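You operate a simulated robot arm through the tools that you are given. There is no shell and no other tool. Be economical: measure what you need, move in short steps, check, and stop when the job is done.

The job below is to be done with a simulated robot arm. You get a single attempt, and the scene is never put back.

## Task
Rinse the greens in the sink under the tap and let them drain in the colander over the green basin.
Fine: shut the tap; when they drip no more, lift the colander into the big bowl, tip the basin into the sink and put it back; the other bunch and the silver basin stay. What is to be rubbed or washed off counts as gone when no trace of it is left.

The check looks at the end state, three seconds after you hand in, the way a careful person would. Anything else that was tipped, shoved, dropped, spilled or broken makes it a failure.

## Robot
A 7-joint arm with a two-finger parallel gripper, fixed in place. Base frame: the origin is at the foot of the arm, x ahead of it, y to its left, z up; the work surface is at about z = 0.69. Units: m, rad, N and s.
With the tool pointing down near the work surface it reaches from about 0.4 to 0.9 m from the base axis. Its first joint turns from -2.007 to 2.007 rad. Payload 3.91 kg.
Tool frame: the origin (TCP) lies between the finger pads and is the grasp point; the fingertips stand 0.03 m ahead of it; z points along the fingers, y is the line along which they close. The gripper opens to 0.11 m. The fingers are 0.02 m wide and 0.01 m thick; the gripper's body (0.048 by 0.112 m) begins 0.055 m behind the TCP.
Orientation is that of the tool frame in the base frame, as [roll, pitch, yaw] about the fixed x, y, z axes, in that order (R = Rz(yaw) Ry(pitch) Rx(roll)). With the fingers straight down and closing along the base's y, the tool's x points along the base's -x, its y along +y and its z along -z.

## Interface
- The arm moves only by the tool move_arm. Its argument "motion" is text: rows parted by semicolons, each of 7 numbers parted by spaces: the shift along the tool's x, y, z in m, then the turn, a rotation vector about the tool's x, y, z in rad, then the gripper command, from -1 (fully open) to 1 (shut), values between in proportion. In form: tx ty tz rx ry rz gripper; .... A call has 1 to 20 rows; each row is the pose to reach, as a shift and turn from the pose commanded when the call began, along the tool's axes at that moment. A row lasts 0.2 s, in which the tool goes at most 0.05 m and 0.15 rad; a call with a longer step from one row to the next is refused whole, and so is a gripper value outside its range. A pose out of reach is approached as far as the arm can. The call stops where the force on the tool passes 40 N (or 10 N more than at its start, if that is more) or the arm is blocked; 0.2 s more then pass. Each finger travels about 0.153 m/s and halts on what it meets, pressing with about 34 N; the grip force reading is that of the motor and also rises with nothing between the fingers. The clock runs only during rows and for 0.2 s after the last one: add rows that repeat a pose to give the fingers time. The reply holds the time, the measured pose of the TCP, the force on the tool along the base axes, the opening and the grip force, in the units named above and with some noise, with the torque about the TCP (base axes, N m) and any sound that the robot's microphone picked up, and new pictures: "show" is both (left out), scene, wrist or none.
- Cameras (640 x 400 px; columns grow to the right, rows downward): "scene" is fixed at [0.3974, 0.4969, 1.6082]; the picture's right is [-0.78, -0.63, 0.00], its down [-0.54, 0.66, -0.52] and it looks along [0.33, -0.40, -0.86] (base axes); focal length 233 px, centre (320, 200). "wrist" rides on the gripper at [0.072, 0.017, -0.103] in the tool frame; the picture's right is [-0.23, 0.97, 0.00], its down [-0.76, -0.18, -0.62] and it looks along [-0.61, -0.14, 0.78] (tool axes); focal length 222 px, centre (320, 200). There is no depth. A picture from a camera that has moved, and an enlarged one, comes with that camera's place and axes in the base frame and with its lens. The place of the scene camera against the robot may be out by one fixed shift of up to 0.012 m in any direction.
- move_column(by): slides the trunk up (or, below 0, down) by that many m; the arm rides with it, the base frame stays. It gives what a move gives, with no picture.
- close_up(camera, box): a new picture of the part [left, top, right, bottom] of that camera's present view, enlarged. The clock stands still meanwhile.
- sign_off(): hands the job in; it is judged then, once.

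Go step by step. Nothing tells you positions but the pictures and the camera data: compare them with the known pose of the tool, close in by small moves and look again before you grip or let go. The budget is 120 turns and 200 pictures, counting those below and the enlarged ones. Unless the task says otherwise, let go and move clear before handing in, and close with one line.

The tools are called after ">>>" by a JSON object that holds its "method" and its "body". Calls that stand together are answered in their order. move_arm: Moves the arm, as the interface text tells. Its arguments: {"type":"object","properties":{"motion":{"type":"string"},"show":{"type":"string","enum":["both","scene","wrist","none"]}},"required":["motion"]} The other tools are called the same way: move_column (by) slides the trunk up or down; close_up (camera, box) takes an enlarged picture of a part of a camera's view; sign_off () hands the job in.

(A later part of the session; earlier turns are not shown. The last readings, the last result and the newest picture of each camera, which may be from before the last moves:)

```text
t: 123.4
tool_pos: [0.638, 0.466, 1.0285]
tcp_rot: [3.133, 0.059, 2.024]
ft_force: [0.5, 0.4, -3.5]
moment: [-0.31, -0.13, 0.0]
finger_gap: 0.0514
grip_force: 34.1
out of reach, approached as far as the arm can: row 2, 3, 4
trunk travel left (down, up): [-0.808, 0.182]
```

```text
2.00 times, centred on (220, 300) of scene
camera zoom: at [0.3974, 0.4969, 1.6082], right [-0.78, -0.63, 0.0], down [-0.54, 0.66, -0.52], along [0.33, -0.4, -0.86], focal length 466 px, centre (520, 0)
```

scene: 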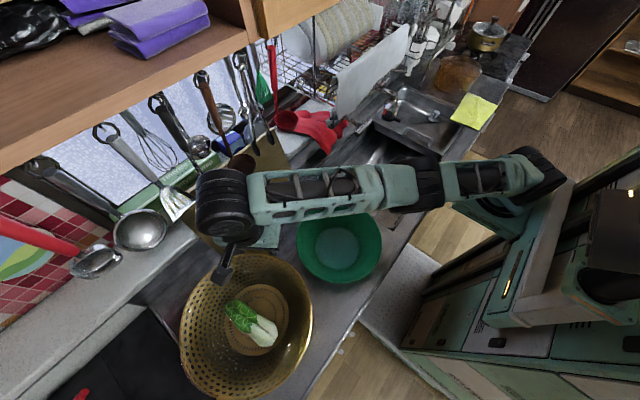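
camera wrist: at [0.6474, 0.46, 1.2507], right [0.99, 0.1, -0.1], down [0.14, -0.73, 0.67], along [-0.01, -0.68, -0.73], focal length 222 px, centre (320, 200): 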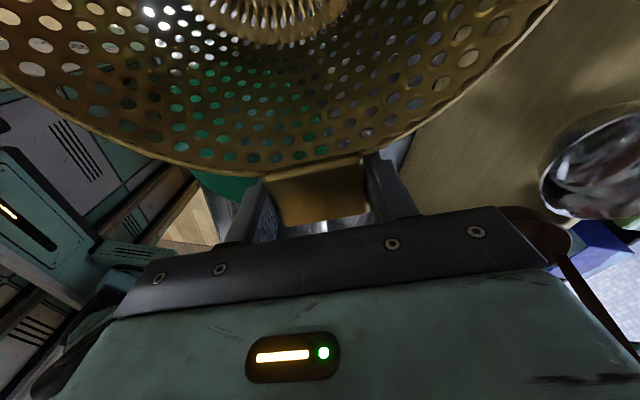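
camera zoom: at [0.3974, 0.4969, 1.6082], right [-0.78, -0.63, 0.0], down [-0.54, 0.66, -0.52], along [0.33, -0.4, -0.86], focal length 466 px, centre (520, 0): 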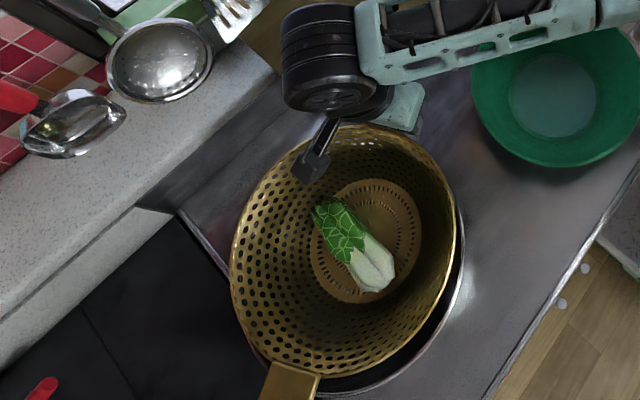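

Close to centred now (within about 1 cm). I lower with the column until contact.

>>> {"method": "move_arm", "body": {"motion": "0.006 0.002 0.01 0 0 0 0.6; 0.006 0.002 0.01 0 0 0 0.6", "show": "none"}}

>>> {"method": "move_column", "body": {"by": -0.03}}

>>> {"method": "close_up", "body": {"camera": "scene", "box": [120, 200, 320, 400]}}

>>> {"method": "close_up", "body": {"camera": "wrist", "box": [0, 0, 640, 400]}}

```text
t: 124.0
tool_pos: [0.635, 0.4686, 1.0188]
tcp_rot: [3.131, 0.056, 2.023]
ft_force: [0.2, -0.7, -2.4]
moment: [-0.3, -0.2, 0.05]
finger_gap: 0.0517
grip_force: 34.0
out of reach, approached as far as the arm can: row 1, 2
trunk travel left (down, up): [-0.808, 0.182]
```

```text
t: 124.8
tool_pos: [0.6356, 0.4685, 0.9898]
tcp_rot: [3.13, 0.055, 2.023]
ft_force: [-0.6, 1.3, 2.6]
moment: [0.86, 0.55, -0.1]
finger_gap: 0.0517
grip_force: 34.2
trunk travel left (down, up): [-0.778, 0.212]
```

```text
2.00 times, centred on (220, 300) of scene
camera zoom: at [0.3974, 0.4969, 1.6082], right [-0.78, -0.63, 0.0], down [-0.54, 0.66, -0.52], along [0.33, -0.4, -0.86], focal length 466 px, centre (520, 0)
```

zoom: 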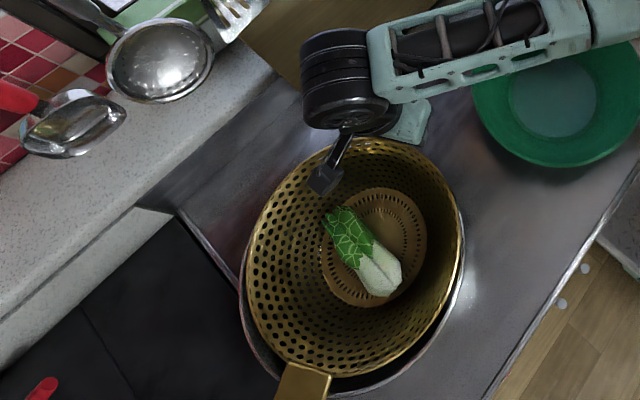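

```text
1.00 times, centred on (320, 200) of wrist (not enlarged: the box is as wide or as high as the picture)
camera zoom: at [0.6144, 0.5461, 1.0889], right [0.97, 0.22, 0.02], down [0.15, -0.73, 0.66], along [0.16, -0.64, -0.75], focal length 222 px, centre (320, 200)
```

zoom: 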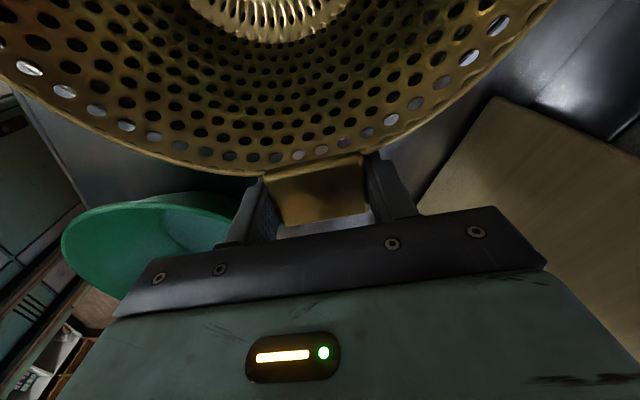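

The far tab has landed on the rim. Now I level out while lowering the near side.

>>> {"method": "move_arm", "body": {"motion": "0 0 0.004 0 0.014 0 0.6; 0 0 0.008 0 0.028 0 0.6; 0 0 0.012 0 0.042 0 0.6; 0 0 0.016 0 0.055 0 0.6; 0 0 0.02 0 0.06 0 0.6", "show": "none"}}

>>> {"method": "close_up", "body": {"camera": "scene", "box": [120, 200, 320, 400]}}

```text
t: 126.0
tool_pos: [0.6377, 0.4701, 0.9705]
tcp_rot: [3.131, -0.004, 2.026]
ft_force: [-2.8, 0.9, 12.0]
moment: [0.8, 0.42, 0.15]
finger_gap: 0.0515
grip_force: 33.7
trunk travel left (down, up): [-0.778, 0.212]
```

```text
2.00 times, centred on (220, 300) of scene
camera zoom: at [0.3974, 0.4969, 1.6082], right [-0.78, -0.63, 0.0], down [-0.54, 0.66, -0.52], along [0.33, -0.4, -0.86], focal length 466 px, centre (520, 0)
```

zoom: 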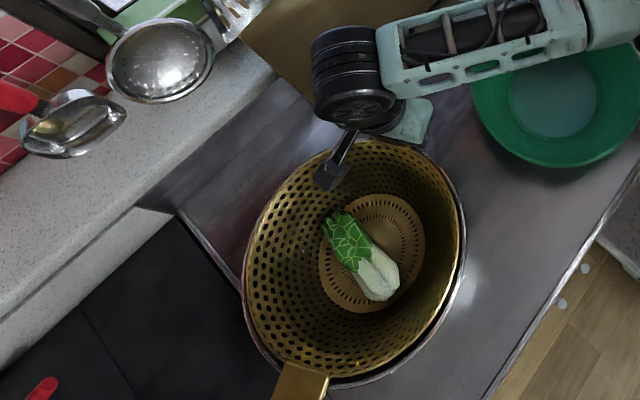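

It's seated and bearing weight on both sides. I release with a modest opening and rise.

>>> {"method": "move_arm", "body": {"motion": "0 0 -0.003 0 0 0 0.6; 0 0 -0.003 0 0 0 -0.1; 0 0 -0.003 0 0 0 -0.3; 0 0 -0.003 0 0 0 -0.4", "show": "none"}}

>>> {"method": "move_column", "body": {"by": 0.1}}

>>> {"method": "close_up", "body": {"camera": "scene", "box": [120, 200, 400, 400]}}

>>> {"method": "close_up", "body": {"camera": "wrist", "box": [0, 0, 640, 400]}}

```text
t: 127.0
tool_pos: [0.6377, 0.4692, 0.9714]
tcp_rot: [3.133, -0.001, 2.023]
ft_force: [0.9, -1.0, -0.1]
moment: [0.03, -0.01, 0.01]
finger_gap: 0.0769
grip_force: 0.1
out of reach, approached as far as the arm can: row 1
trunk travel left (down, up): [-0.778, 0.212]
```

```text
t: 128.3
tool_pos: [0.6374, 0.4706, 1.0721]
tcp_rot: [3.133, -0.001, 2.023]
ft_force: [0.6, 0.1, 0.8]
moment: [-0.02, 0.03, 0.0]
finger_gap: 0.0771
grip_force: 0.0
trunk travel left (down, up): [-0.878, 0.112]
```

```text
2.00 times, centred on (260, 300) of scene
camera zoom: at [0.3974, 0.4969, 1.6082], right [-0.78, -0.63, 0.0], down [-0.54, 0.66, -0.52], along [0.33, -0.4, -0.86], focal length 466 px, centre (440, 0)
```

zoom: 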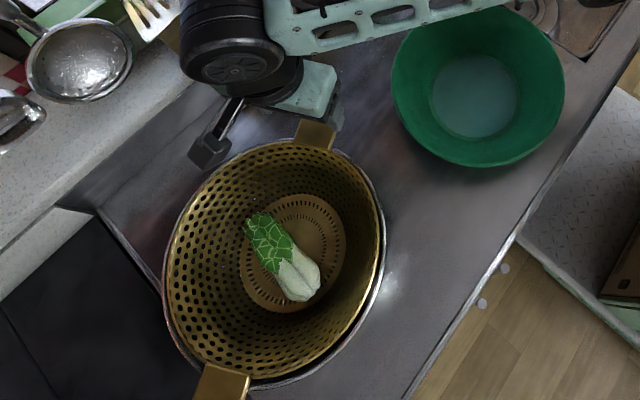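

```text
1.00 times, centred on (320, 200) of wrist (not enlarged: the box is as wide or as high as the picture)
camera zoom: at [0.62, 0.542, 1.1751], right [0.98, 0.22, 0.01], down [0.17, -0.77, 0.62], along [0.14, -0.6, -0.78], focal length 222 px, centre (320, 200)
```

zoom: 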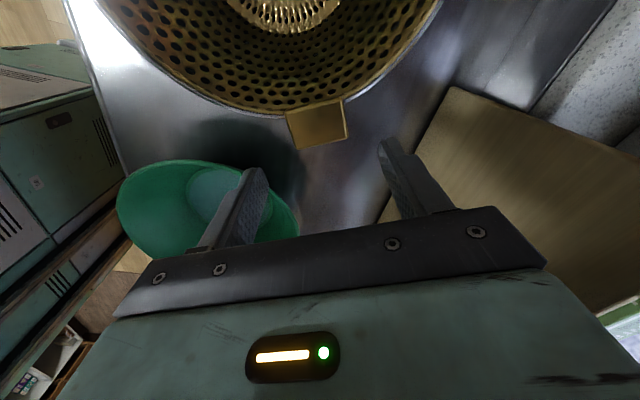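

The colander with the greens sits in the big bowl. Next the green basin, which holds a little water: I raise the arm and swing back toward it, turning the tool to its natural heading.

>>> {"method": "move_arm", "body": {"motion": "-0.005 -0.01 -0.04 0 0 -0.1 -0.4; -0.015 -0.03 -0.075 0 0 -0.22 -0.4; -0.03 -0.055 -0.1 0 0 -0.34 -0.4; -0.045 -0.08 -0.12 0 0 -0.46 -0.4; -0.059 -0.107 -0.13 0 0 -0.58 -0.4; -0.059 -0.107 -0.13 0 0 -0.7 -0.4; -0.059 -0.107 -0.13 0 0 -0.82 -0.4; -0.059 -0.107 -0.13 0 0 -0.94 -0.4; -0.059 -0.107 -0.13 0 0 -1.06 -0.4; -0.059 -0.107 -0.13 0 0 -1.12 -0.4", "show": "both"}}

```text
t: 130.5
tool_pos: [0.631, 0.4604, 1.2214]
tcp_rot: [3.138, 0.004, -3.138]
ft_force: [0.0, -0.3, 0.6]
moment: [0.01, 0.01, 0.06]
finger_gap: 0.077
grip_force: 0.2
out of reach, approached as far as the arm can: row 1, 2, 3, 4, 5, 6, 7, 8, 9, 10
trunk travel left (down, up): [-0.878, 0.112]
camera wrist: at [0.5578, 0.478, 1.323], right [0.22, 0.97, 0.0], down [0.76, -0.18, 0.63], along [0.61, -0.14, -0.78], focal length 222 px, centre (320, 200)
```

scene: 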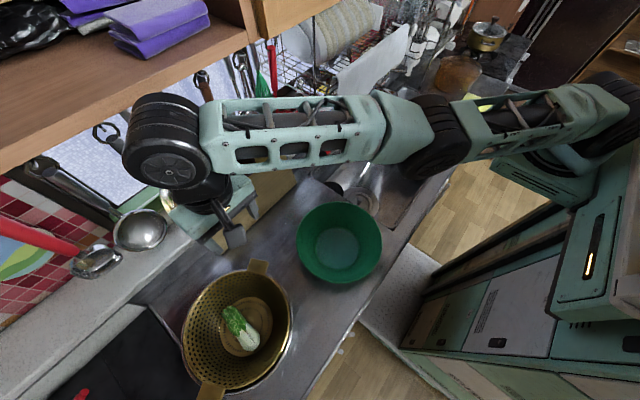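
wrist: 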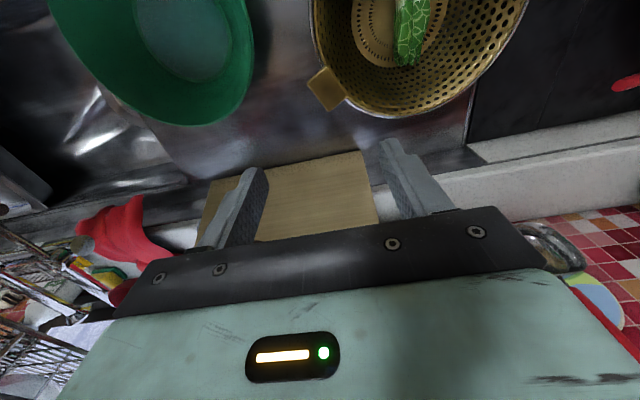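

>>> {"method": "move_column", "body": {"by": -0.13}}

>>> {"method": "move_arm", "body": {"motion": "0.01 -0.02 -0.03 0 0 0 -0.4; 0.02 -0.04 -0.06 0 0 0 -0.4; 0.04 -0.06 -0.09 0 0 0 -0.4; 0.06 -0.08 -0.12 0 0 0 -0.4; 0.08 -0.1 -0.12 0 0 0 -0.4; 0.08 -0.1 -0.12 0 0 0 -0.4", "show": "scene"}}

```text
t: 132.1
tool_pos: [0.6322, 0.4613, 1.0897]
tcp_rot: [3.139, 0.008, -3.14]
ft_force: [0.1, -0.1, 0.3]
moment: [0.01, 0.02, 0.01]
finger_gap: 0.0771
grip_force: 0.0
trunk travel left (down, up): [-0.748, 0.242]
```

```text
t: 133.5
tool_pos: [0.6018, 0.4304, 1.2353]
tcp_rot: [3.14, 0.005, -3.14]
ft_force: [-0.3, -0.7, 0.7]
moment: [0.0, 0.03, 0.0]
finger_gap: 0.0771
grip_force: 0.1
out of reach, approached as far as the arm can: row 1, 2, 3, 4, 5, 6
trunk travel left (down, up): [-0.748, 0.242]
```

scene: 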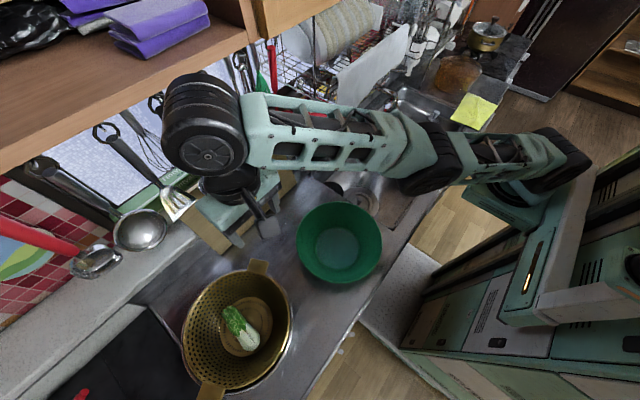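

The elbow is nearly straight, a singular pose. Commanding downward while pulling inward should flex it.

>>> {"method": "move_arm", "body": {"motion": "0.01 -0.02 0.04 0 0 0 -0.4; 0.03 -0.04 0.075 0 0 0 -0.4; 0.05 -0.06 0.1 0 0 0 -0.4; 0.07 -0.09 0.12 0 0 0 -0.4; 0.09 -0.12 0.13 0 0 0 -0.4; 0.09 -0.12 0.13 0 0 0 -0.4", "show": "scene"}}

```text
t: 134.9
tool_pos: [0.6142, 0.4558, 1.1573]
tcp_rot: [3.14, 0.005, -3.139]
ft_force: [0.3, 0.0, 0.1]
moment: [-0.01, 0.01, 0.01]
finger_gap: 0.077
grip_force: 0.0
out of reach, approached as far as the arm can: row 1, 2, 3, 4, 5, 6
trunk travel left (down, up): [-0.748, 0.242]
```

scene: 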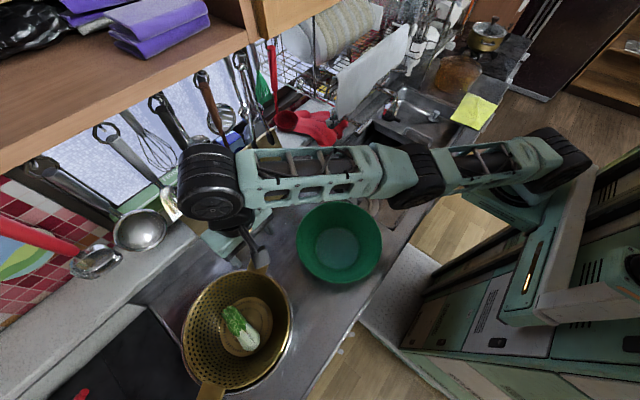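

>>> {"method": "move_arm", "body": {"motion": "0.01 -0.01 -0.04 0 0 0 -0.4; 0.02 -0.02 -0.08 0 0 0 -0.4; 0.03 -0.03 -0.12 0 0 0 -0.4; 0.04 -0.04 -0.15 0 0 0 -0.4", "show": "none"}}

>>> {"method": "move_column", "body": {"by": -0.15}}

>>> {"method": "move_arm", "body": {"motion": "0.01 -0.015 -0.04 0 0 0 -0.4; 0.03 -0.035 -0.075 0 0 0 -0.4; 0.05 -0.055 -0.11 0 0 0 -0.4; 0.07 -0.075 -0.14 0 0 0 -0.4; 0.07 -0.075 -0.14 0 0 0 -0.4", "show": "scene"}}

```text
t: 135.9
tool_pos: [0.572, 0.4124, 1.3073]
tcp_rot: [3.138, 0.005, -3.14]
ft_force: [1.0, 0.2, -1.3]
moment: [-0.01, 0.01, 0.01]
finger_gap: 0.0769
grip_force: 0.1
trunk travel left (down, up): [-0.748, 0.242]
```

```text
t: 137.6
tool_pos: [0.5714, 0.412, 1.1586]
tcp_rot: [3.14, 0.004, -3.139]
ft_force: [0.7, -0.6, -0.6]
moment: [0.05, -0.02, 0.01]
finger_gap: 0.0771
grip_force: 0.2
trunk travel left (down, up): [-0.598, 0.392]
```

```text
t: 138.8
tool_pos: [0.5036, 0.3401, 1.2869]
tcp_rot: [3.136, 0.007, -3.14]
ft_force: [-1.3, 0.7, 0.3]
moment: [-0.01, 0.0, 0.01]
finger_gap: 0.0773
grip_force: 0.0
out of reach, approached as far as the arm can: row 1, 4, 5
trunk travel left (down, up): [-0.598, 0.392]
```

scene: 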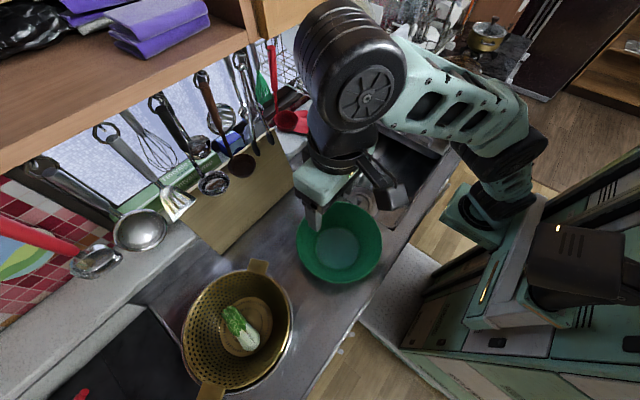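

That freed the arm; I'm now over the basin. I lower the column and look.

>>> {"method": "move_column", "body": {"by": -0.16}}

>>> {"method": "close_up", "body": {"camera": "wrist", "box": [0, 0, 640, 400]}}

>>> {"method": "close_up", "body": {"camera": "scene", "box": [270, 170, 410, 310]}}

```text
t: 140.7
tool_pos: [0.5054, 0.3398, 1.1279]
tcp_rot: [3.138, 0.008, -3.14]
ft_force: [-0.1, -0.8, -0.3]
moment: [0.0, -0.02, 0.04]
finger_gap: 0.0768
grip_force: 0.1
trunk travel left (down, up): [-0.438, 0.552]
```

```text
1.00 times, centred on (320, 200) of wrist (not enlarged: the box is as wide or as high as the picture)
camera zoom: at [0.4315, 0.3565, 1.231], right [0.23, 0.97, 0.01], down [0.76, -0.18, 0.63], along [0.61, -0.14, -0.78], focal length 222 px, centre (320, 200)
```

zoom: 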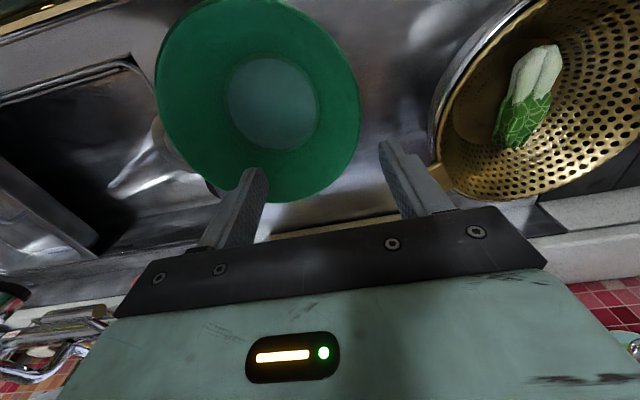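

```text
2.86 times, centred on (340, 240) of scene
camera zoom: at [0.3974, 0.4969, 1.6082], right [-0.78, -0.63, 0.0], down [-0.54, 0.66, -0.52], along [0.33, -0.4, -0.86], focal length 666 px, centre (263, 86)
```

zoom: 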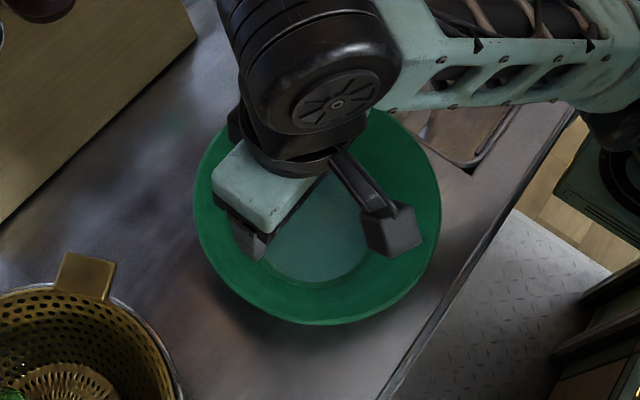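

The basin's centre is about (0.515, 0.261), rim radius 0.13 at z≈0.93, with flaring walls. I'll pinch the wall on the side away from the bowl (toward −x, +y), tool tilted along the wall.

>>> {"method": "move_arm", "body": {"motion": "0.015 0.01 0.015 0 0 -0.13 -0.4; 0.03 0.025 0.03 0 0 -0.26 -0.4; 0.045 0.04 0.045 0 0 -0.39 -0.4; 0.065 0.05 0.06 0 0 -0.52 -0.4; 0.065 0.05 0.06 0 0 -0.52 -0.4", "show": "none"}}

>>> {"method": "move_arm", "body": {"motion": "0 0 0 0.13 0 0 -0.4; 0 0 0 0.26 0 0 -0.4; 0 0 0 0.4 0 0 -0.4; 0 0 0 0.55 0 0 -0.4; 0 0 0 0.55 0 0 -0.4", "show": "both"}}

```text
t: 141.8
tool_pos: [0.4398, 0.39, 1.067]
tcp_rot: [3.141, 0.008, -2.617]
ft_force: [1.2, 0.1, 0.1]
moment: [-0.01, 0.01, 0.0]
finger_gap: 0.0769
grip_force: 0.0
trunk travel left (down, up): [-0.438, 0.552]
```

```text
t: 143.2
tool_pos: [0.4591, 0.3396, 1.0496]
tcp_rot: [-2.594, 0.017, -2.693]
ft_force: [-0.1, -0.4, 0.2]
moment: [-0.04, -0.04, 0.0]
finger_gap: 0.0771
grip_force: 0.2
out of reach, approached as far as the arm can: row 2, 3, 4, 5
trunk travel left (down, up): [-0.438, 0.552]
stopped in row 5: the arm was blocked; the commanded pose is now the measured one
camera wrist: at [0.3628, 0.3696, 1.1273], right [-0.15, 0.85, -0.5], down [0.6, 0.48, 0.64], along [0.78, -0.21, -0.58], focal length 222 px, centre (320, 200)
```

scene: 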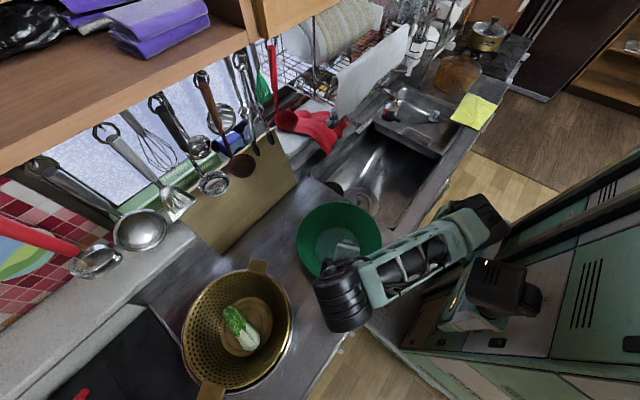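
wrist: 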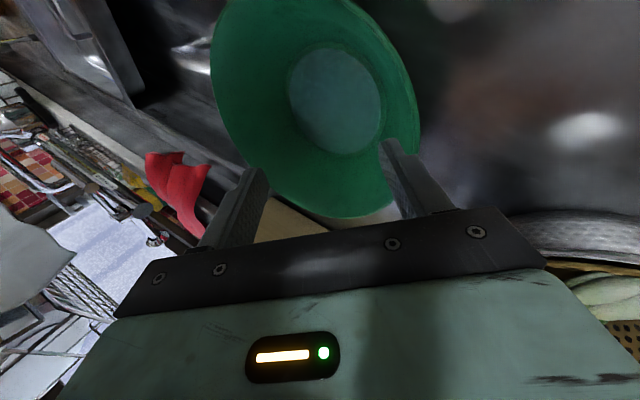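

>>> {"method": "move_arm", "body": {"motion": "-0.004 0.025 0.002 0 0 0 -0.4; -0.008 0.05 0.004 0 0 0 -0.4; -0.012 0.07 0.006 0 0 0 -0.4; -0.0155 0.09 0.007 0 0 0 -0.4; -0.0155 0.09 0.007 0 0 0 -0.4", "show": "both"}}

```text
t: 144.7
tool_pos: [0.4881, 0.3384, 1.0528]
tcp_rot: [-2.637, 0.04, -2.774]
ft_force: [0.5, 0.5, -1.1]
moment: [-0.08, 0.02, 0.0]
finger_gap: 0.077
grip_force: 0.1
out of reach, approached as far as the arm can: row 2, 3, 4, 5
trunk travel left (down, up): [-0.438, 0.552]
stopped in row 5: the arm was blocked; the commanded pose is now the measured one
camera wrist: at [0.3948, 0.3719, 1.1328], right [-0.08, 0.89, -0.46], down [0.63, 0.4, 0.66], along [0.77, -0.24, -0.59], focal length 222 px, centre (320, 200)
```

scene: 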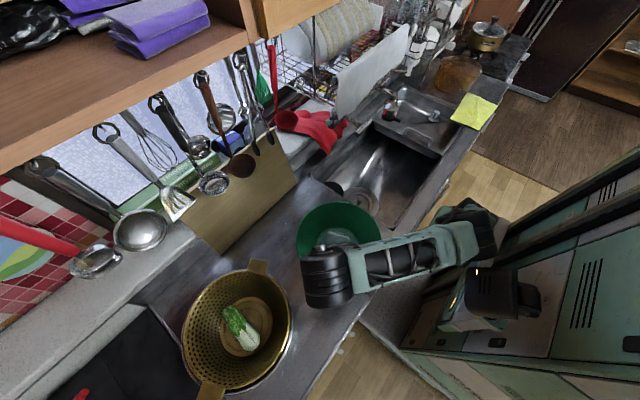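
wrist: 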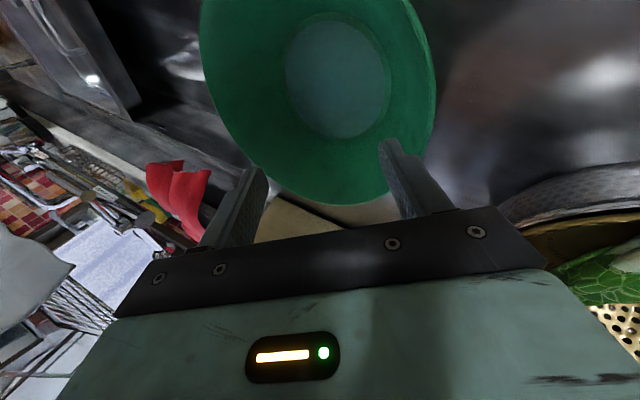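

The arm seems obstructed in this posture. I'll try the pinch farther out at the basin's +y side, with the tool heading straight.

>>> {"method": "move_arm", "body": {"motion": "-0.012 0.012 -0.001 0.004 0.045 0.081 -0.4; -0.024 0.025 -0.002 0.008 0.09 0.162 -0.4; -0.036 0.038 -0.003 0.012 0.135 0.243 -0.4; -0.046 0.051 -0.003 0.015 0.179 0.324 -0.4; -0.046 0.051 -0.003 0.015 0.179 0.324 -0.4", "show": "both"}}

```text
t: 145.8
tool_pos: [0.4926, 0.3233, 1.0228]
tcp_rot: [-2.632, 0.043, -2.94]
ft_force: [0.3, 0.3, 0.1]
moment: [0.01, -0.03, -0.01]
finger_gap: 0.0769
grip_force: 0.1
out of reach, approached as far as the arm can: row 1, 2, 3, 4, 5
trunk travel left (down, up): [-0.438, 0.552]
camera wrist: at [0.4048, 0.3727, 1.1015], right [0.07, 0.88, -0.47], down [0.69, 0.29, 0.66], along [0.72, -0.37, -0.59], focal length 222 px, centre (320, 200)
```

scene: 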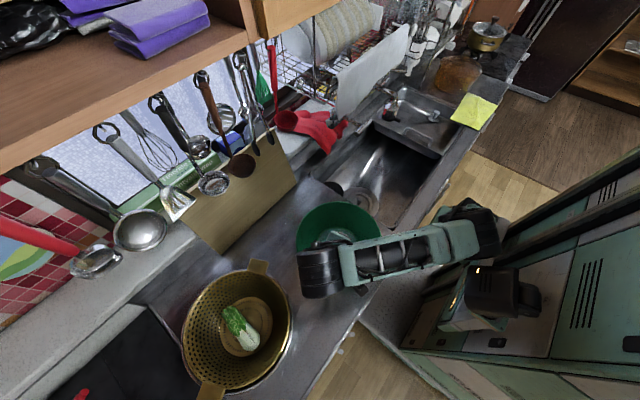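
wrist: 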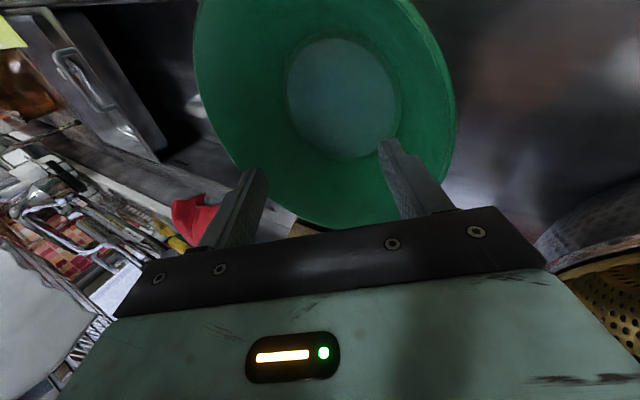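

This tilt direction is limited. I'll straighten up and try the opposite, sink-side wall of the basin instead.

>>> {"method": "move_arm", "body": {"motion": "0 -0.01 -0.03 -0.13 0 0 -0.4; 0 -0.02 -0.06 -0.26 0 0 -0.4; 0 -0.04 -0.09 -0.4 0 0 -0.4; 0 -0.06 -0.1 -0.51 0 0.05 -0.4; 0 -0.09 -0.1 -0.51 0 0.1 -0.4; 0 -0.12 -0.1 -0.51 0 0.15 -0.4; 0 -0.15 -0.1 -0.51 0 0.2 -0.4; 0 -0.17 -0.1 -0.51 0 0.2 -0.4", "show": "scene"}}

```text
t: 147.7
tool_pos: [0.4933, 0.2393, 1.1858]
tcp_rot: [3.134, 0.086, -3.09]
ft_force: [-0.8, 0.2, -0.4]
moment: [-0.01, 0.02, 0.0]
finger_gap: 0.0771
grip_force: 0.0
trunk travel left (down, up): [-0.438, 0.552]
```

scene: 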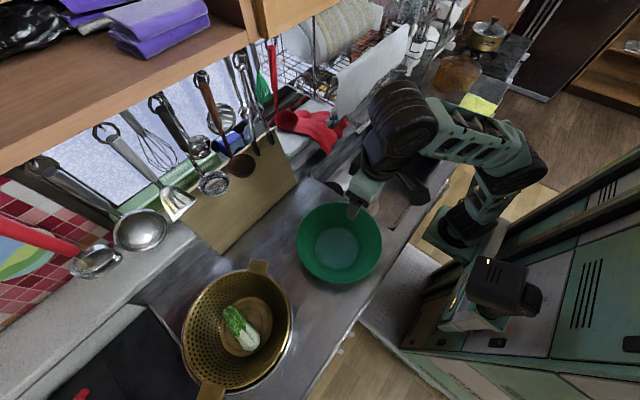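

>>> {"method": "move_arm", "body": {"motion": "0 -0.045 0.0 0 0.03 0.02 -0.4; -0.002 -0.09 0.01 0 0.06 0.04 -0.4; -0.003 -0.13 0.03 0 0.086 0.05 -0.4; -0.004 -0.146 0.07 0 0.086 0.05 -0.4; -0.005 -0.146 0.11 0 0.086 0.05 -0.4; -0.006 -0.146 0.14 0 0.086 0.05 -0.4; -0.006 -0.146 0.14 0 0.086 0.05 -0.4", "show": "none"}}

>>> {"method": "move_arm", "body": {"motion": "0 0 0 -0.13 0 0 -0.4; 0 0 0 -0.26 0 0 -0.4; 0 0 0 -0.39 0 0 -0.4; 0 0 0 -0.52 0 0 -0.4; 0 0 0 -0.52 0 0 -0.4", "show": "both"}}

```text
t: 149.2
tool_pos: [0.5183, 0.0934, 1.0468]
tcp_rot: [3.132, -0.003, -3.14]
ft_force: [-0.2, 0.3, 0.6]
moment: [-0.01, -0.02, -0.01]
finger_gap: 0.077
grip_force: 0.1
trunk travel left (down, up): [-0.438, 0.552]
```

```text
t: 150.4
tool_pos: [0.519, 0.0961, 1.0461]
tcp_rot: [2.61, -0.002, -3.14]
ft_force: [-0.5, -0.4, -0.1]
moment: [0.02, -0.04, 0.01]
finger_gap: 0.0769
grip_force: 0.1
trunk travel left (down, up): [-0.438, 0.552]
camera wrist: at [0.4455, 0.0572, 1.1442], right [0.23, 0.84, 0.49], down [0.76, -0.47, 0.45], along [0.6, 0.27, -0.75], focal length 222 px, centre (320, 200)
```

scene: 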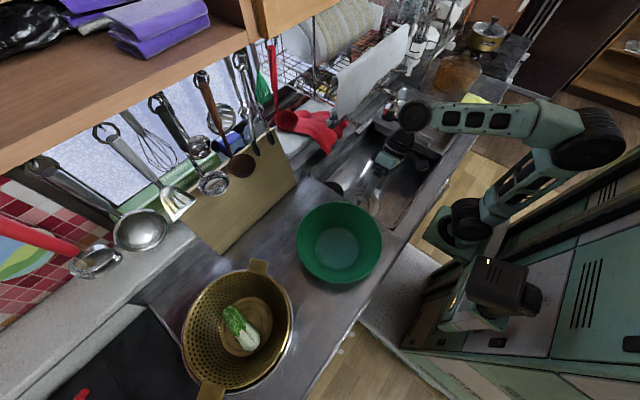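
wrist: 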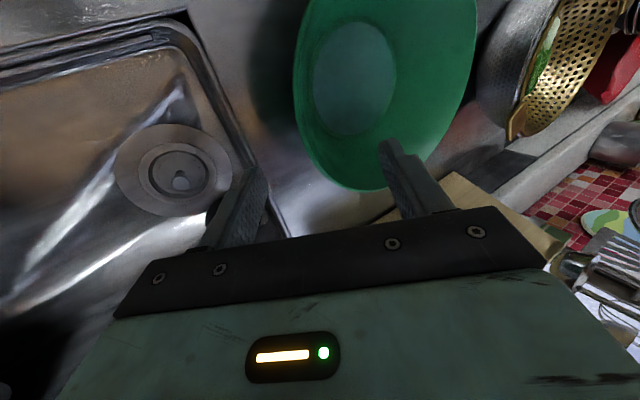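

Reached freely. I approach along the wall direction, most of the way first.

>>> {"method": "move_arm", "body": {"motion": "0 -0.016 0.02 0 0 0 -0.4; 0 -0.016 0.06 0 0 0 -0.4; 0 -0.016 0.1 0 0 0 -0.4; 0 -0.016 0.1 0 0 0 -0.4", "show": "wrist"}}

>>> {"method": "close_up", "body": {"camera": "scene", "box": [290, 150, 410, 280]}}

```text
t: 151.4
tool_pos: [0.5166, 0.1319, 0.9513]
tcp_rot: [2.613, -0.003, -3.139]
ft_force: [0.4, 0.3, 0.3]
moment: [0.01, -0.02, -0.01]
finger_gap: 0.0768
grip_force: 0.0
trunk travel left (down, up): [-0.438, 0.552]
camera wrist: at [0.4447, 0.0945, 1.0493], right [0.23, 0.84, 0.49], down [0.76, -0.47, 0.45], along [0.6, 0.27, -0.75], focal length 222 px, centre (320, 200)
```

wrist: 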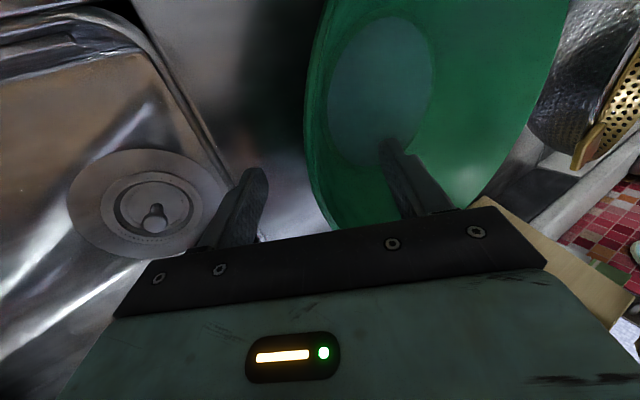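

```text
3.08 times, centred on (350, 215) of scene
camera zoom: at [0.3974, 0.4969, 1.6082], right [-0.78, -0.63, 0.0], down [-0.54, 0.66, -0.52], along [0.33, -0.4, -0.86], focal length 717 px, centre (228, 154)
```

zoom: 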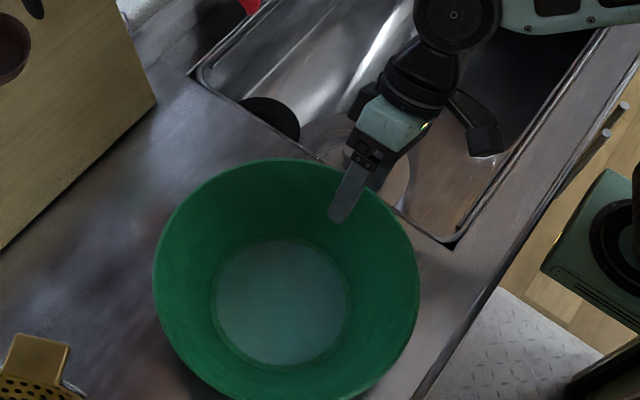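

>>> {"method": "move_arm", "body": {"motion": "0 0 0.015 0 0 0 -0.4; 0 0 0.03 0 0 0 -0.4; 0 0 0.03 0 0 0 0.2; 0 0 0.03 0 0 0 0.6; 0 0 0.03 0 0 0 1; 0 0 0.03 0 0 0 1; 0 0 0.03 0 0 0 1", "show": "wrist"}}

>>> {"method": "close_up", "body": {"camera": "scene", "box": [290, 150, 410, 280]}}

```text
t: 153.1
tool_pos: [0.5173, 0.147, 0.9264]
tcp_rot: [2.611, 0.001, -3.142]
ft_force: [3.8, 2.6, 9.9]
moment: [1.78, 0.03, -0.58]
finger_gap: 0.0072
grip_force: 34.1
trunk travel left (down, up): [-0.438, 0.552]
camera wrist: at [0.445, 0.1093, 1.0245], right [0.23, 0.84, 0.49], down [0.76, -0.47, 0.45], along [0.61, 0.27, -0.75], focal length 222 px, centre (320, 200)
```

wrist: 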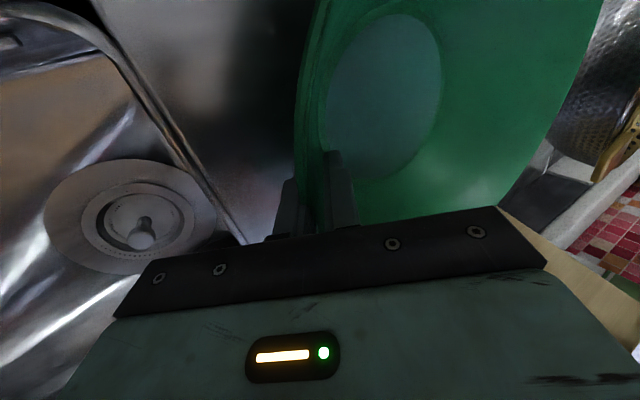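

```text
3.08 times, centred on (350, 215) of scene
camera zoom: at [0.3974, 0.4969, 1.6082], right [-0.78, -0.63, 0.0], down [-0.54, 0.66, -0.52], along [0.33, -0.4, -0.86], focal length 717 px, centre (228, 154)
```

zoom: 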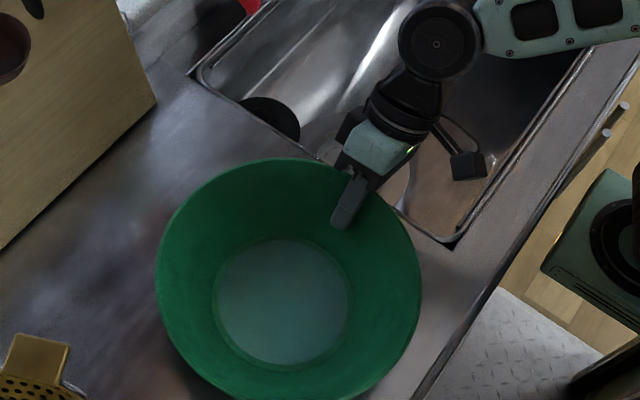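

Pinched (7 mm wall). A small trial lift.

>>> {"method": "move_column", "body": {"by": 0.03}}

>>> {"method": "close_up", "body": {"camera": "scene", "box": [270, 130, 430, 310]}}

```text
t: 153.8
tool_pos: [0.5178, 0.1466, 0.9553]
tcp_rot: [2.611, -0.002, -3.138]
ft_force: [0.2, -0.4, -2.2]
moment: [-0.16, -0.01, -0.01]
finger_gap: 0.005
grip_force: 34.2
trunk travel left (down, up): [-0.468, 0.522]
```

```text
2.22 times, centred on (350, 220) of scene
camera zoom: at [0.3974, 0.4969, 1.6082], right [-0.78, -0.63, 0.0], down [-0.54, 0.66, -0.52], along [0.33, -0.4, -0.86], focal length 518 px, centre (253, 156)
```

zoom: 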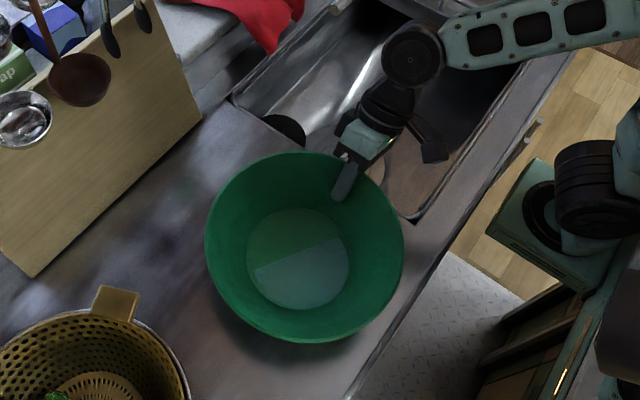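

It lifts with only a slight tilt. I raise it and carry it over the sink, keeping clear of the tap.

>>> {"method": "move_column", "body": {"by": 0.06}}

>>> {"method": "move_arm", "body": {"motion": "0 -0.035 -0.021 0 0 0 1; 0 -0.07 -0.042 0 0 0 1; 0 -0.105 -0.063 0 0 0 1; 0 -0.14 -0.084 0 0 0 1; 0 -0.175 -0.105 0 0 0 1; 0 -0.205 -0.121 0 0 0 1; 0 -0.221 -0.1306 0 0 0 1; 0 -0.221 -0.1306 0 0 0 1", "show": "both"}}

```text
t: 154.8
tool_pos: [0.5177, 0.1466, 1.0159]
tcp_rot: [2.613, -0.002, -3.141]
ft_force: [0.5, 0.6, -1.3]
moment: [-0.16, 0.0, -0.01]
finger_gap: 0.0052
grip_force: 33.7
trunk travel left (down, up): [-0.528, 0.462]
```

```text
t: 156.6
tool_pos: [0.5175, -0.1112, 1.0183]
tcp_rot: [2.613, -0.003, -3.139]
ft_force: [-0.2, -0.2, -0.9]
moment: [-0.19, 0.01, -0.04]
finger_gap: 0.0051
grip_force: 33.8
trunk travel left (down, up): [-0.528, 0.462]
camera wrist: at [0.445, -0.1482, 1.1153], right [0.23, 0.84, 0.49], down [0.76, -0.47, 0.45], along [0.6, 0.27, -0.75], focal length 222 px, centre (320, 200)
```

scene: 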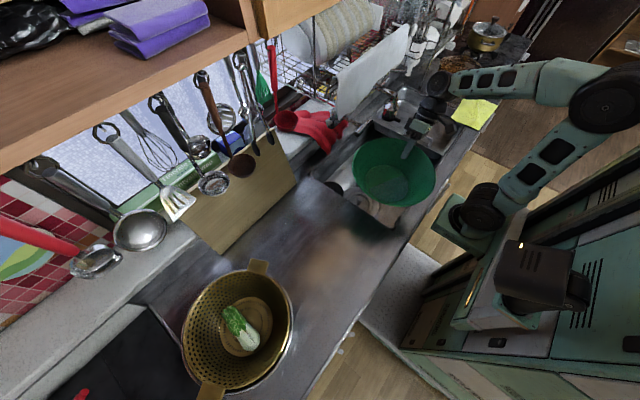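
wrist: 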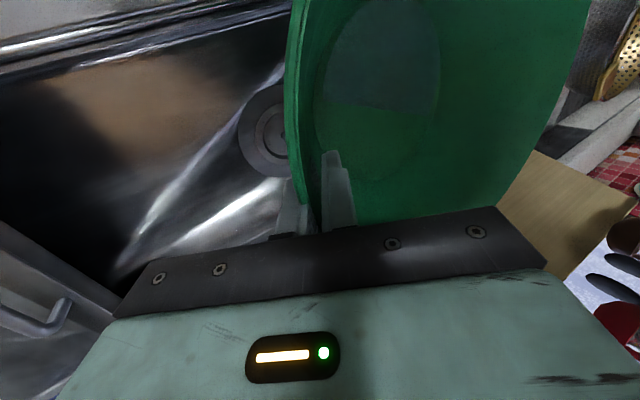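

Now I lower slightly (to stay below the tap's T-bar) and begin tipping it toward the robot side of the sink.

>>> {"method": "move_column", "body": {"by": -0.06}}

>>> {"method": "move_arm", "body": {"motion": "0 0 0 0 -0.12 -0.071 1; 0 0 0 0 -0.24 -0.142 1; -0.01 0 0 0 -0.36 -0.212 1; -0.02 0 0 0 -0.48 -0.283 1; -0.03 0 0 0 -0.6 -0.354 1; -0.03 0 0 0 -0.6 -0.354 1", "show": "both"}}

>>> {"method": "close_up", "body": {"camera": "scene", "box": [330, 70, 490, 240]}}

```text
t: 157.6
tool_pos: [0.5177, -0.1109, 0.9567]
tcp_rot: [2.613, -0.002, -3.139]
ft_force: [-0.5, 0.3, -0.7]
moment: [-0.17, -0.02, 0.01]
finger_gap: 0.0049
grip_force: 34.0
trunk travel left (down, up): [-0.468, 0.522]
```

```text
t: 159.0
tool_pos: [0.5477, -0.1099, 0.9568]
tcp_rot: [2.615, 0.695, -3.137]
ft_force: [0.3, -0.8, -1.4]
moment: [-0.21, 0.02, 0.0]
finger_gap: 0.0049
grip_force: 33.7
trunk travel left (down, up): [-0.468, 0.522]
camera wrist: at [0.4296, -0.1474, 0.9861], right [-0.14, 0.84, 0.52], down [0.3, -0.47, 0.83], along [0.94, 0.28, -0.18], focal length 222 px, centre (320, 200)
```

scene: 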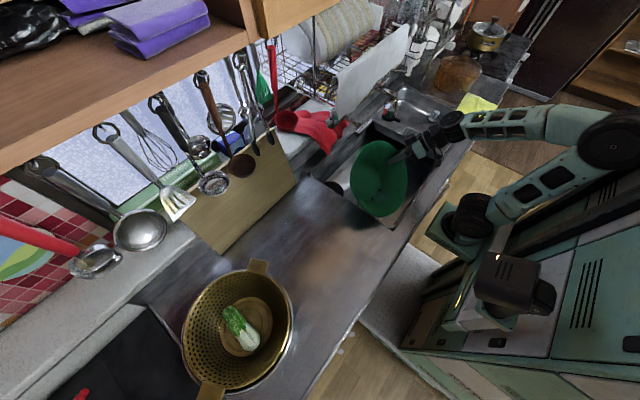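
wrist: 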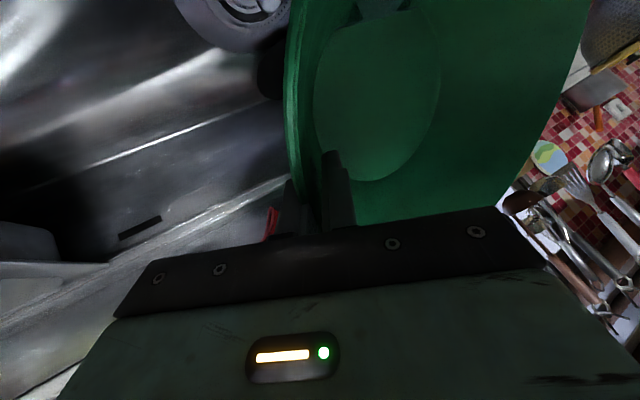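

```text
2.35 times, centred on (410, 155) of scene
camera zoom: at [0.3974, 0.4969, 1.6082], right [-0.78, -0.63, 0.0], down [-0.54, 0.66, -0.52], along [0.33, -0.4, -0.86], focal length 548 px, centre (108, 306)
```

zoom: 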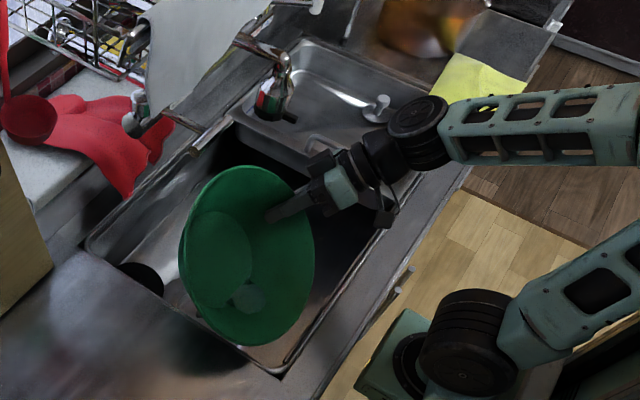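

Water is gathering at the low edge. I shift a bit further into the sink and tip on.

>>> {"method": "move_arm", "body": {"motion": "-0.008 -0.016 -0.002 0 -0.06 -0.035 1; -0.0153 -0.032 -0.004 0 -0.12 -0.071 1; -0.0153 -0.032 -0.004 0 -0.24 -0.142 1; -0.0153 -0.032 -0.004 0 -0.36 -0.212 1; -0.0153 -0.032 -0.004 0 -0.48 -0.283 1; -0.0153 -0.032 -0.004 0 -0.56 -0.33 1; -0.0153 -0.032 -0.004 0 -0.56 -0.33 1", "show": "wrist"}}

>>> {"method": "close_up", "body": {"camera": "scene", "box": [330, 70, 490, 240]}}

```text
t: 160.6
tool_pos: [0.5988, -0.1622, 0.9755]
tcp_rot: [2.627, 1.344, -3.123]
ft_force: [0.6, -0.5, -1.4]
moment: [-0.1, 0.06, -0.05]
finger_gap: 0.0048
grip_force: 34.3
out of reach, approached as far as the arm can: row 4, 5, 6, 7
trunk travel left (down, up): [-0.468, 0.522]
camera wrist: at [0.4875, -0.2006, 0.9274], right [-0.43, 0.84, 0.33], down [-0.26, -0.47, 0.84], along [0.86, 0.28, 0.42], focal length 222 px, centre (320, 200)
```

wrist: 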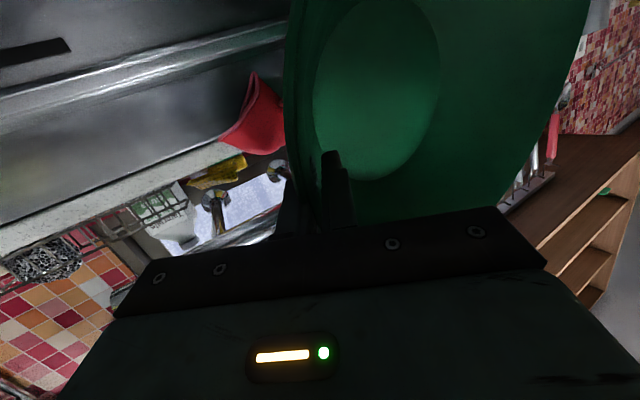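

```text
2.35 times, centred on (410, 155) of scene
camera zoom: at [0.3974, 0.4969, 1.6082], right [-0.78, -0.63, 0.0], down [-0.54, 0.66, -0.52], along [0.33, -0.4, -0.86], focal length 548 px, centre (108, 306)
```

zoom: 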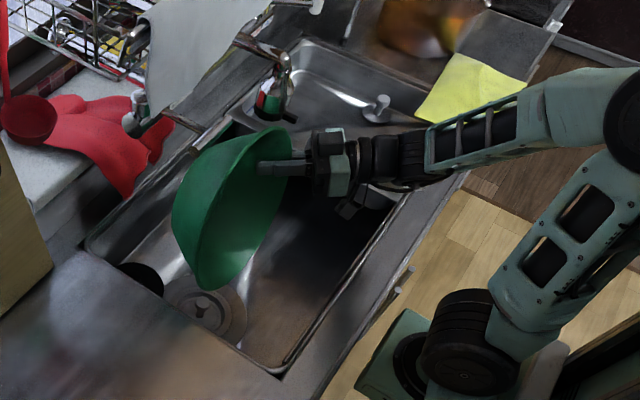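

The basin is tipped about 77° and looks empty inside. I hold it briefly to drain, then tip back while withdrawing from the tap.

>>> {"method": "move_arm", "body": {"motion": "0 0 0 0 0 0 1; 0 0 0 0 0 0 1; 0 0 0 0 0 0 1; 0 0 0 0 0 0 1; 0.006 0.014 -0.008 0 0.06 0.035 1; 0.012 0.028 -0.016 0 0.12 0.071 1; 0.018 0.042 -0.024 0 0.24 0.142 1; 0.026 0.06 -0.032 0 0.36 0.212 1; 0.037 0.08 -0.043 0 0.48 0.283 1; 0.037 0.08 -0.043 0 0.6 0.354 1; 0.037 0.08 -0.043 0 0.72 0.425 1; 0.037 0.08 -0.043 0 0.84 0.496 1; 0.037 0.08 -0.043 0 0.96 0.567 1; 0.037 0.08 -0.043 0 1.08 0.637 1; 0.037 0.08 -0.043 0 1.157 0.683 1; 0.037 0.08 -0.043 0 1.157 0.683 1", "show": "both"}}

>>> {"method": "close_up", "body": {"camera": "scene", "box": [330, 70, 490, 240]}}

```text
t: 164.0
tool_pos: [0.5143, -0.115, 0.9568]
tcp_rot: [2.613, -0.002, -3.14]
ft_force: [-0.1, 0.5, -1.7]
moment: [-0.12, 0.0, 0.0]
finger_gap: 0.0046
grip_force: 34.1
out of reach, approached as far as the arm can: row 5, 6, 7, 8, 9
trunk travel left (down, up): [-0.468, 0.522]
camera wrist: at [0.4419, -0.1535, 1.0546], right [0.23, 0.84, 0.49], down [0.76, -0.47, 0.45], along [0.61, 0.27, -0.75], focal length 222 px, centre (320, 200)
```

scene: 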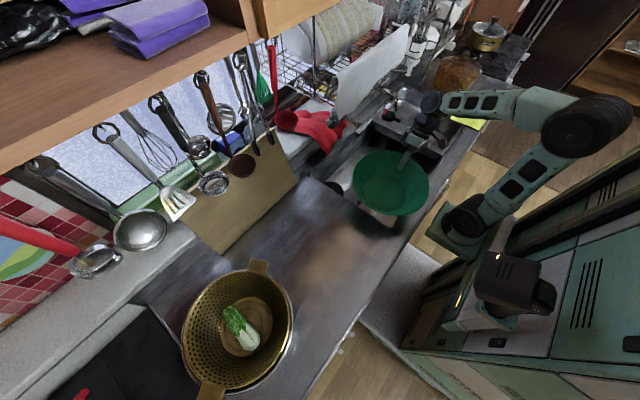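
wrist: 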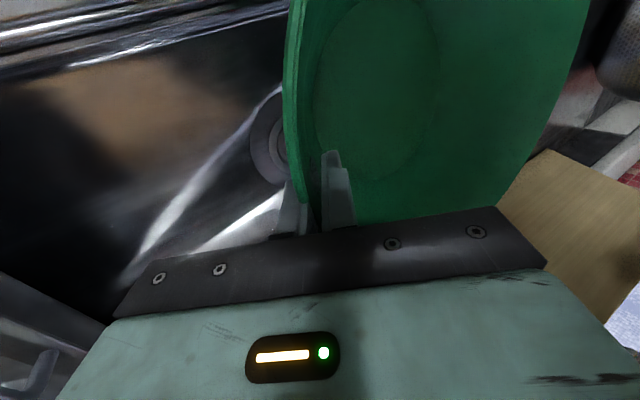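

```text
2.35 times, centred on (410, 155) of scene
camera zoom: at [0.3974, 0.4969, 1.6082], right [-0.78, -0.63, 0.0], down [-0.54, 0.66, -0.52], along [0.33, -0.4, -0.86], focal length 548 px, centre (108, 306)
```

zoom: 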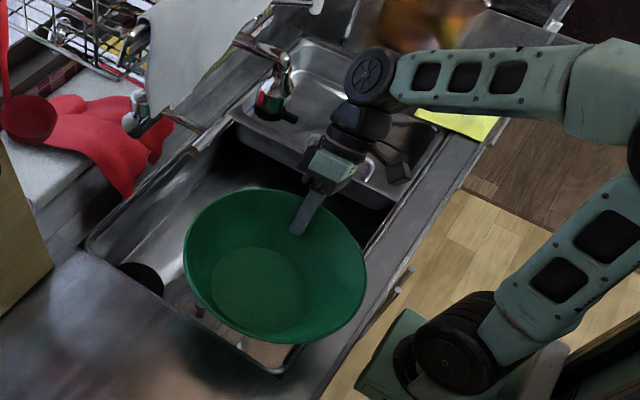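

The basin is empty. Carrying it back to its spot.

>>> {"method": "move_column", "body": {"by": 0.05}}

>>> {"method": "move_arm", "body": {"motion": "0 0.035 0.0207 0 0 0 1; -0.001 0.07 0.0413 0 0 0 1; -0.001 0.105 0.062 0 0 0 1; -0.002 0.14 0.0826 0 0 0 1; -0.003 0.175 0.1032 0 0 0 1; -0.003 0.205 0.121 0 0 0 1; -0.003 0.2256 0.1331 0 0 0 1; -0.003 0.2256 0.1331 0 0 0 1", "show": "none"}}

>>> {"method": "move_column", "body": {"by": -0.06}}

>>> {"method": "close_up", "body": {"camera": "scene", "box": [270, 130, 430, 310]}}

```text
t: 164.9
tool_pos: [0.5152, -0.1153, 1.0074]
tcp_rot: [2.612, 0.0, -3.141]
ft_force: [-0.2, -0.5, -1.2]
moment: [-0.09, -0.01, -0.01]
finger_gap: 0.0049
grip_force: 34.2
trunk travel left (down, up): [-0.518, 0.472]
```

```text
t: 166.7
tool_pos: [0.5168, 0.1461, 1.0047]
tcp_rot: [2.614, 0.003, -3.14]
ft_force: [-0.1, 0.8, -1.7]
moment: [-0.18, 0.0, 0.0]
finger_gap: 0.005
grip_force: 34.4
trunk travel left (down, up): [-0.518, 0.472]
```

```text
t: 167.7
tool_pos: [0.5162, 0.1449, 0.9459]
tcp_rot: [2.613, 0.002, -3.139]
ft_force: [0.3, 0.3, -0.2]
moment: [-0.14, -0.02, -0.02]
finger_gap: 0.0049
grip_force: 34.6
trunk travel left (down, up): [-0.458, 0.532]
```

```text
2.22 times, centred on (350, 220) of scene
camera zoom: at [0.3974, 0.4969, 1.6082], right [-0.78, -0.63, 0.0], down [-0.54, 0.66, -0.52], along [0.33, -0.4, -0.86], focal length 518 px, centre (253, 156)
```

zoom: 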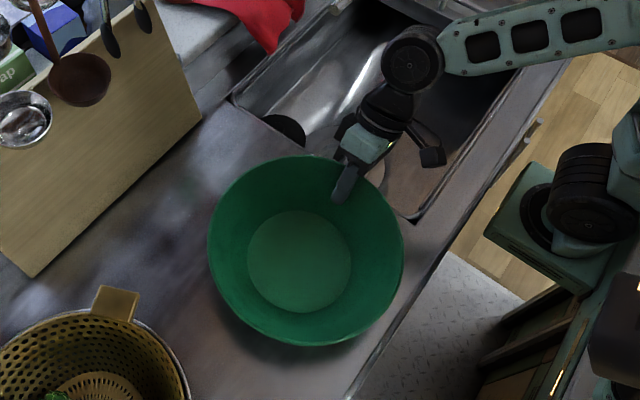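

>>> {"method": "move_column", "body": {"by": -0.012}}

>>> {"method": "move_column", "body": {"by": -0.006}}

>>> {"method": "close_up", "body": {"camera": "scene", "box": [270, 130, 430, 310]}}

```text
t: 168.3
tool_pos: [0.5161, 0.147, 0.9335]
tcp_rot: [2.611, 0.001, -3.141]
ft_force: [-0.8, -1.7, 5.6]
moment: [0.71, 0.6, 0.22]
finger_gap: 0.0047
grip_force: 34.0
trunk travel left (down, up): [-0.446, 0.544]
```

```text
t: 168.9
tool_pos: [0.5168, 0.1448, 0.9281]
tcp_rot: [2.612, 0.002, -3.141]
ft_force: [2.1, -5.4, 14.0]
moment: [1.52, 0.89, 0.05]
finger_gap: 0.0055
grip_force: 34.0
trunk travel left (down, up): [-0.44, 0.55]
```

```text
2.22 times, centred on (350, 220) of scene
camera zoom: at [0.3974, 0.4969, 1.6082], right [-0.78, -0.63, 0.0], down [-0.54, 0.66, -0.52], along [0.33, -0.4, -0.86], focal length 518 px, centre (253, 156)
```

zoom: 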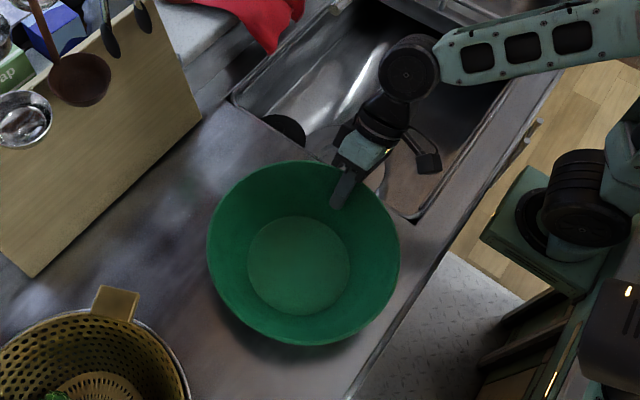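

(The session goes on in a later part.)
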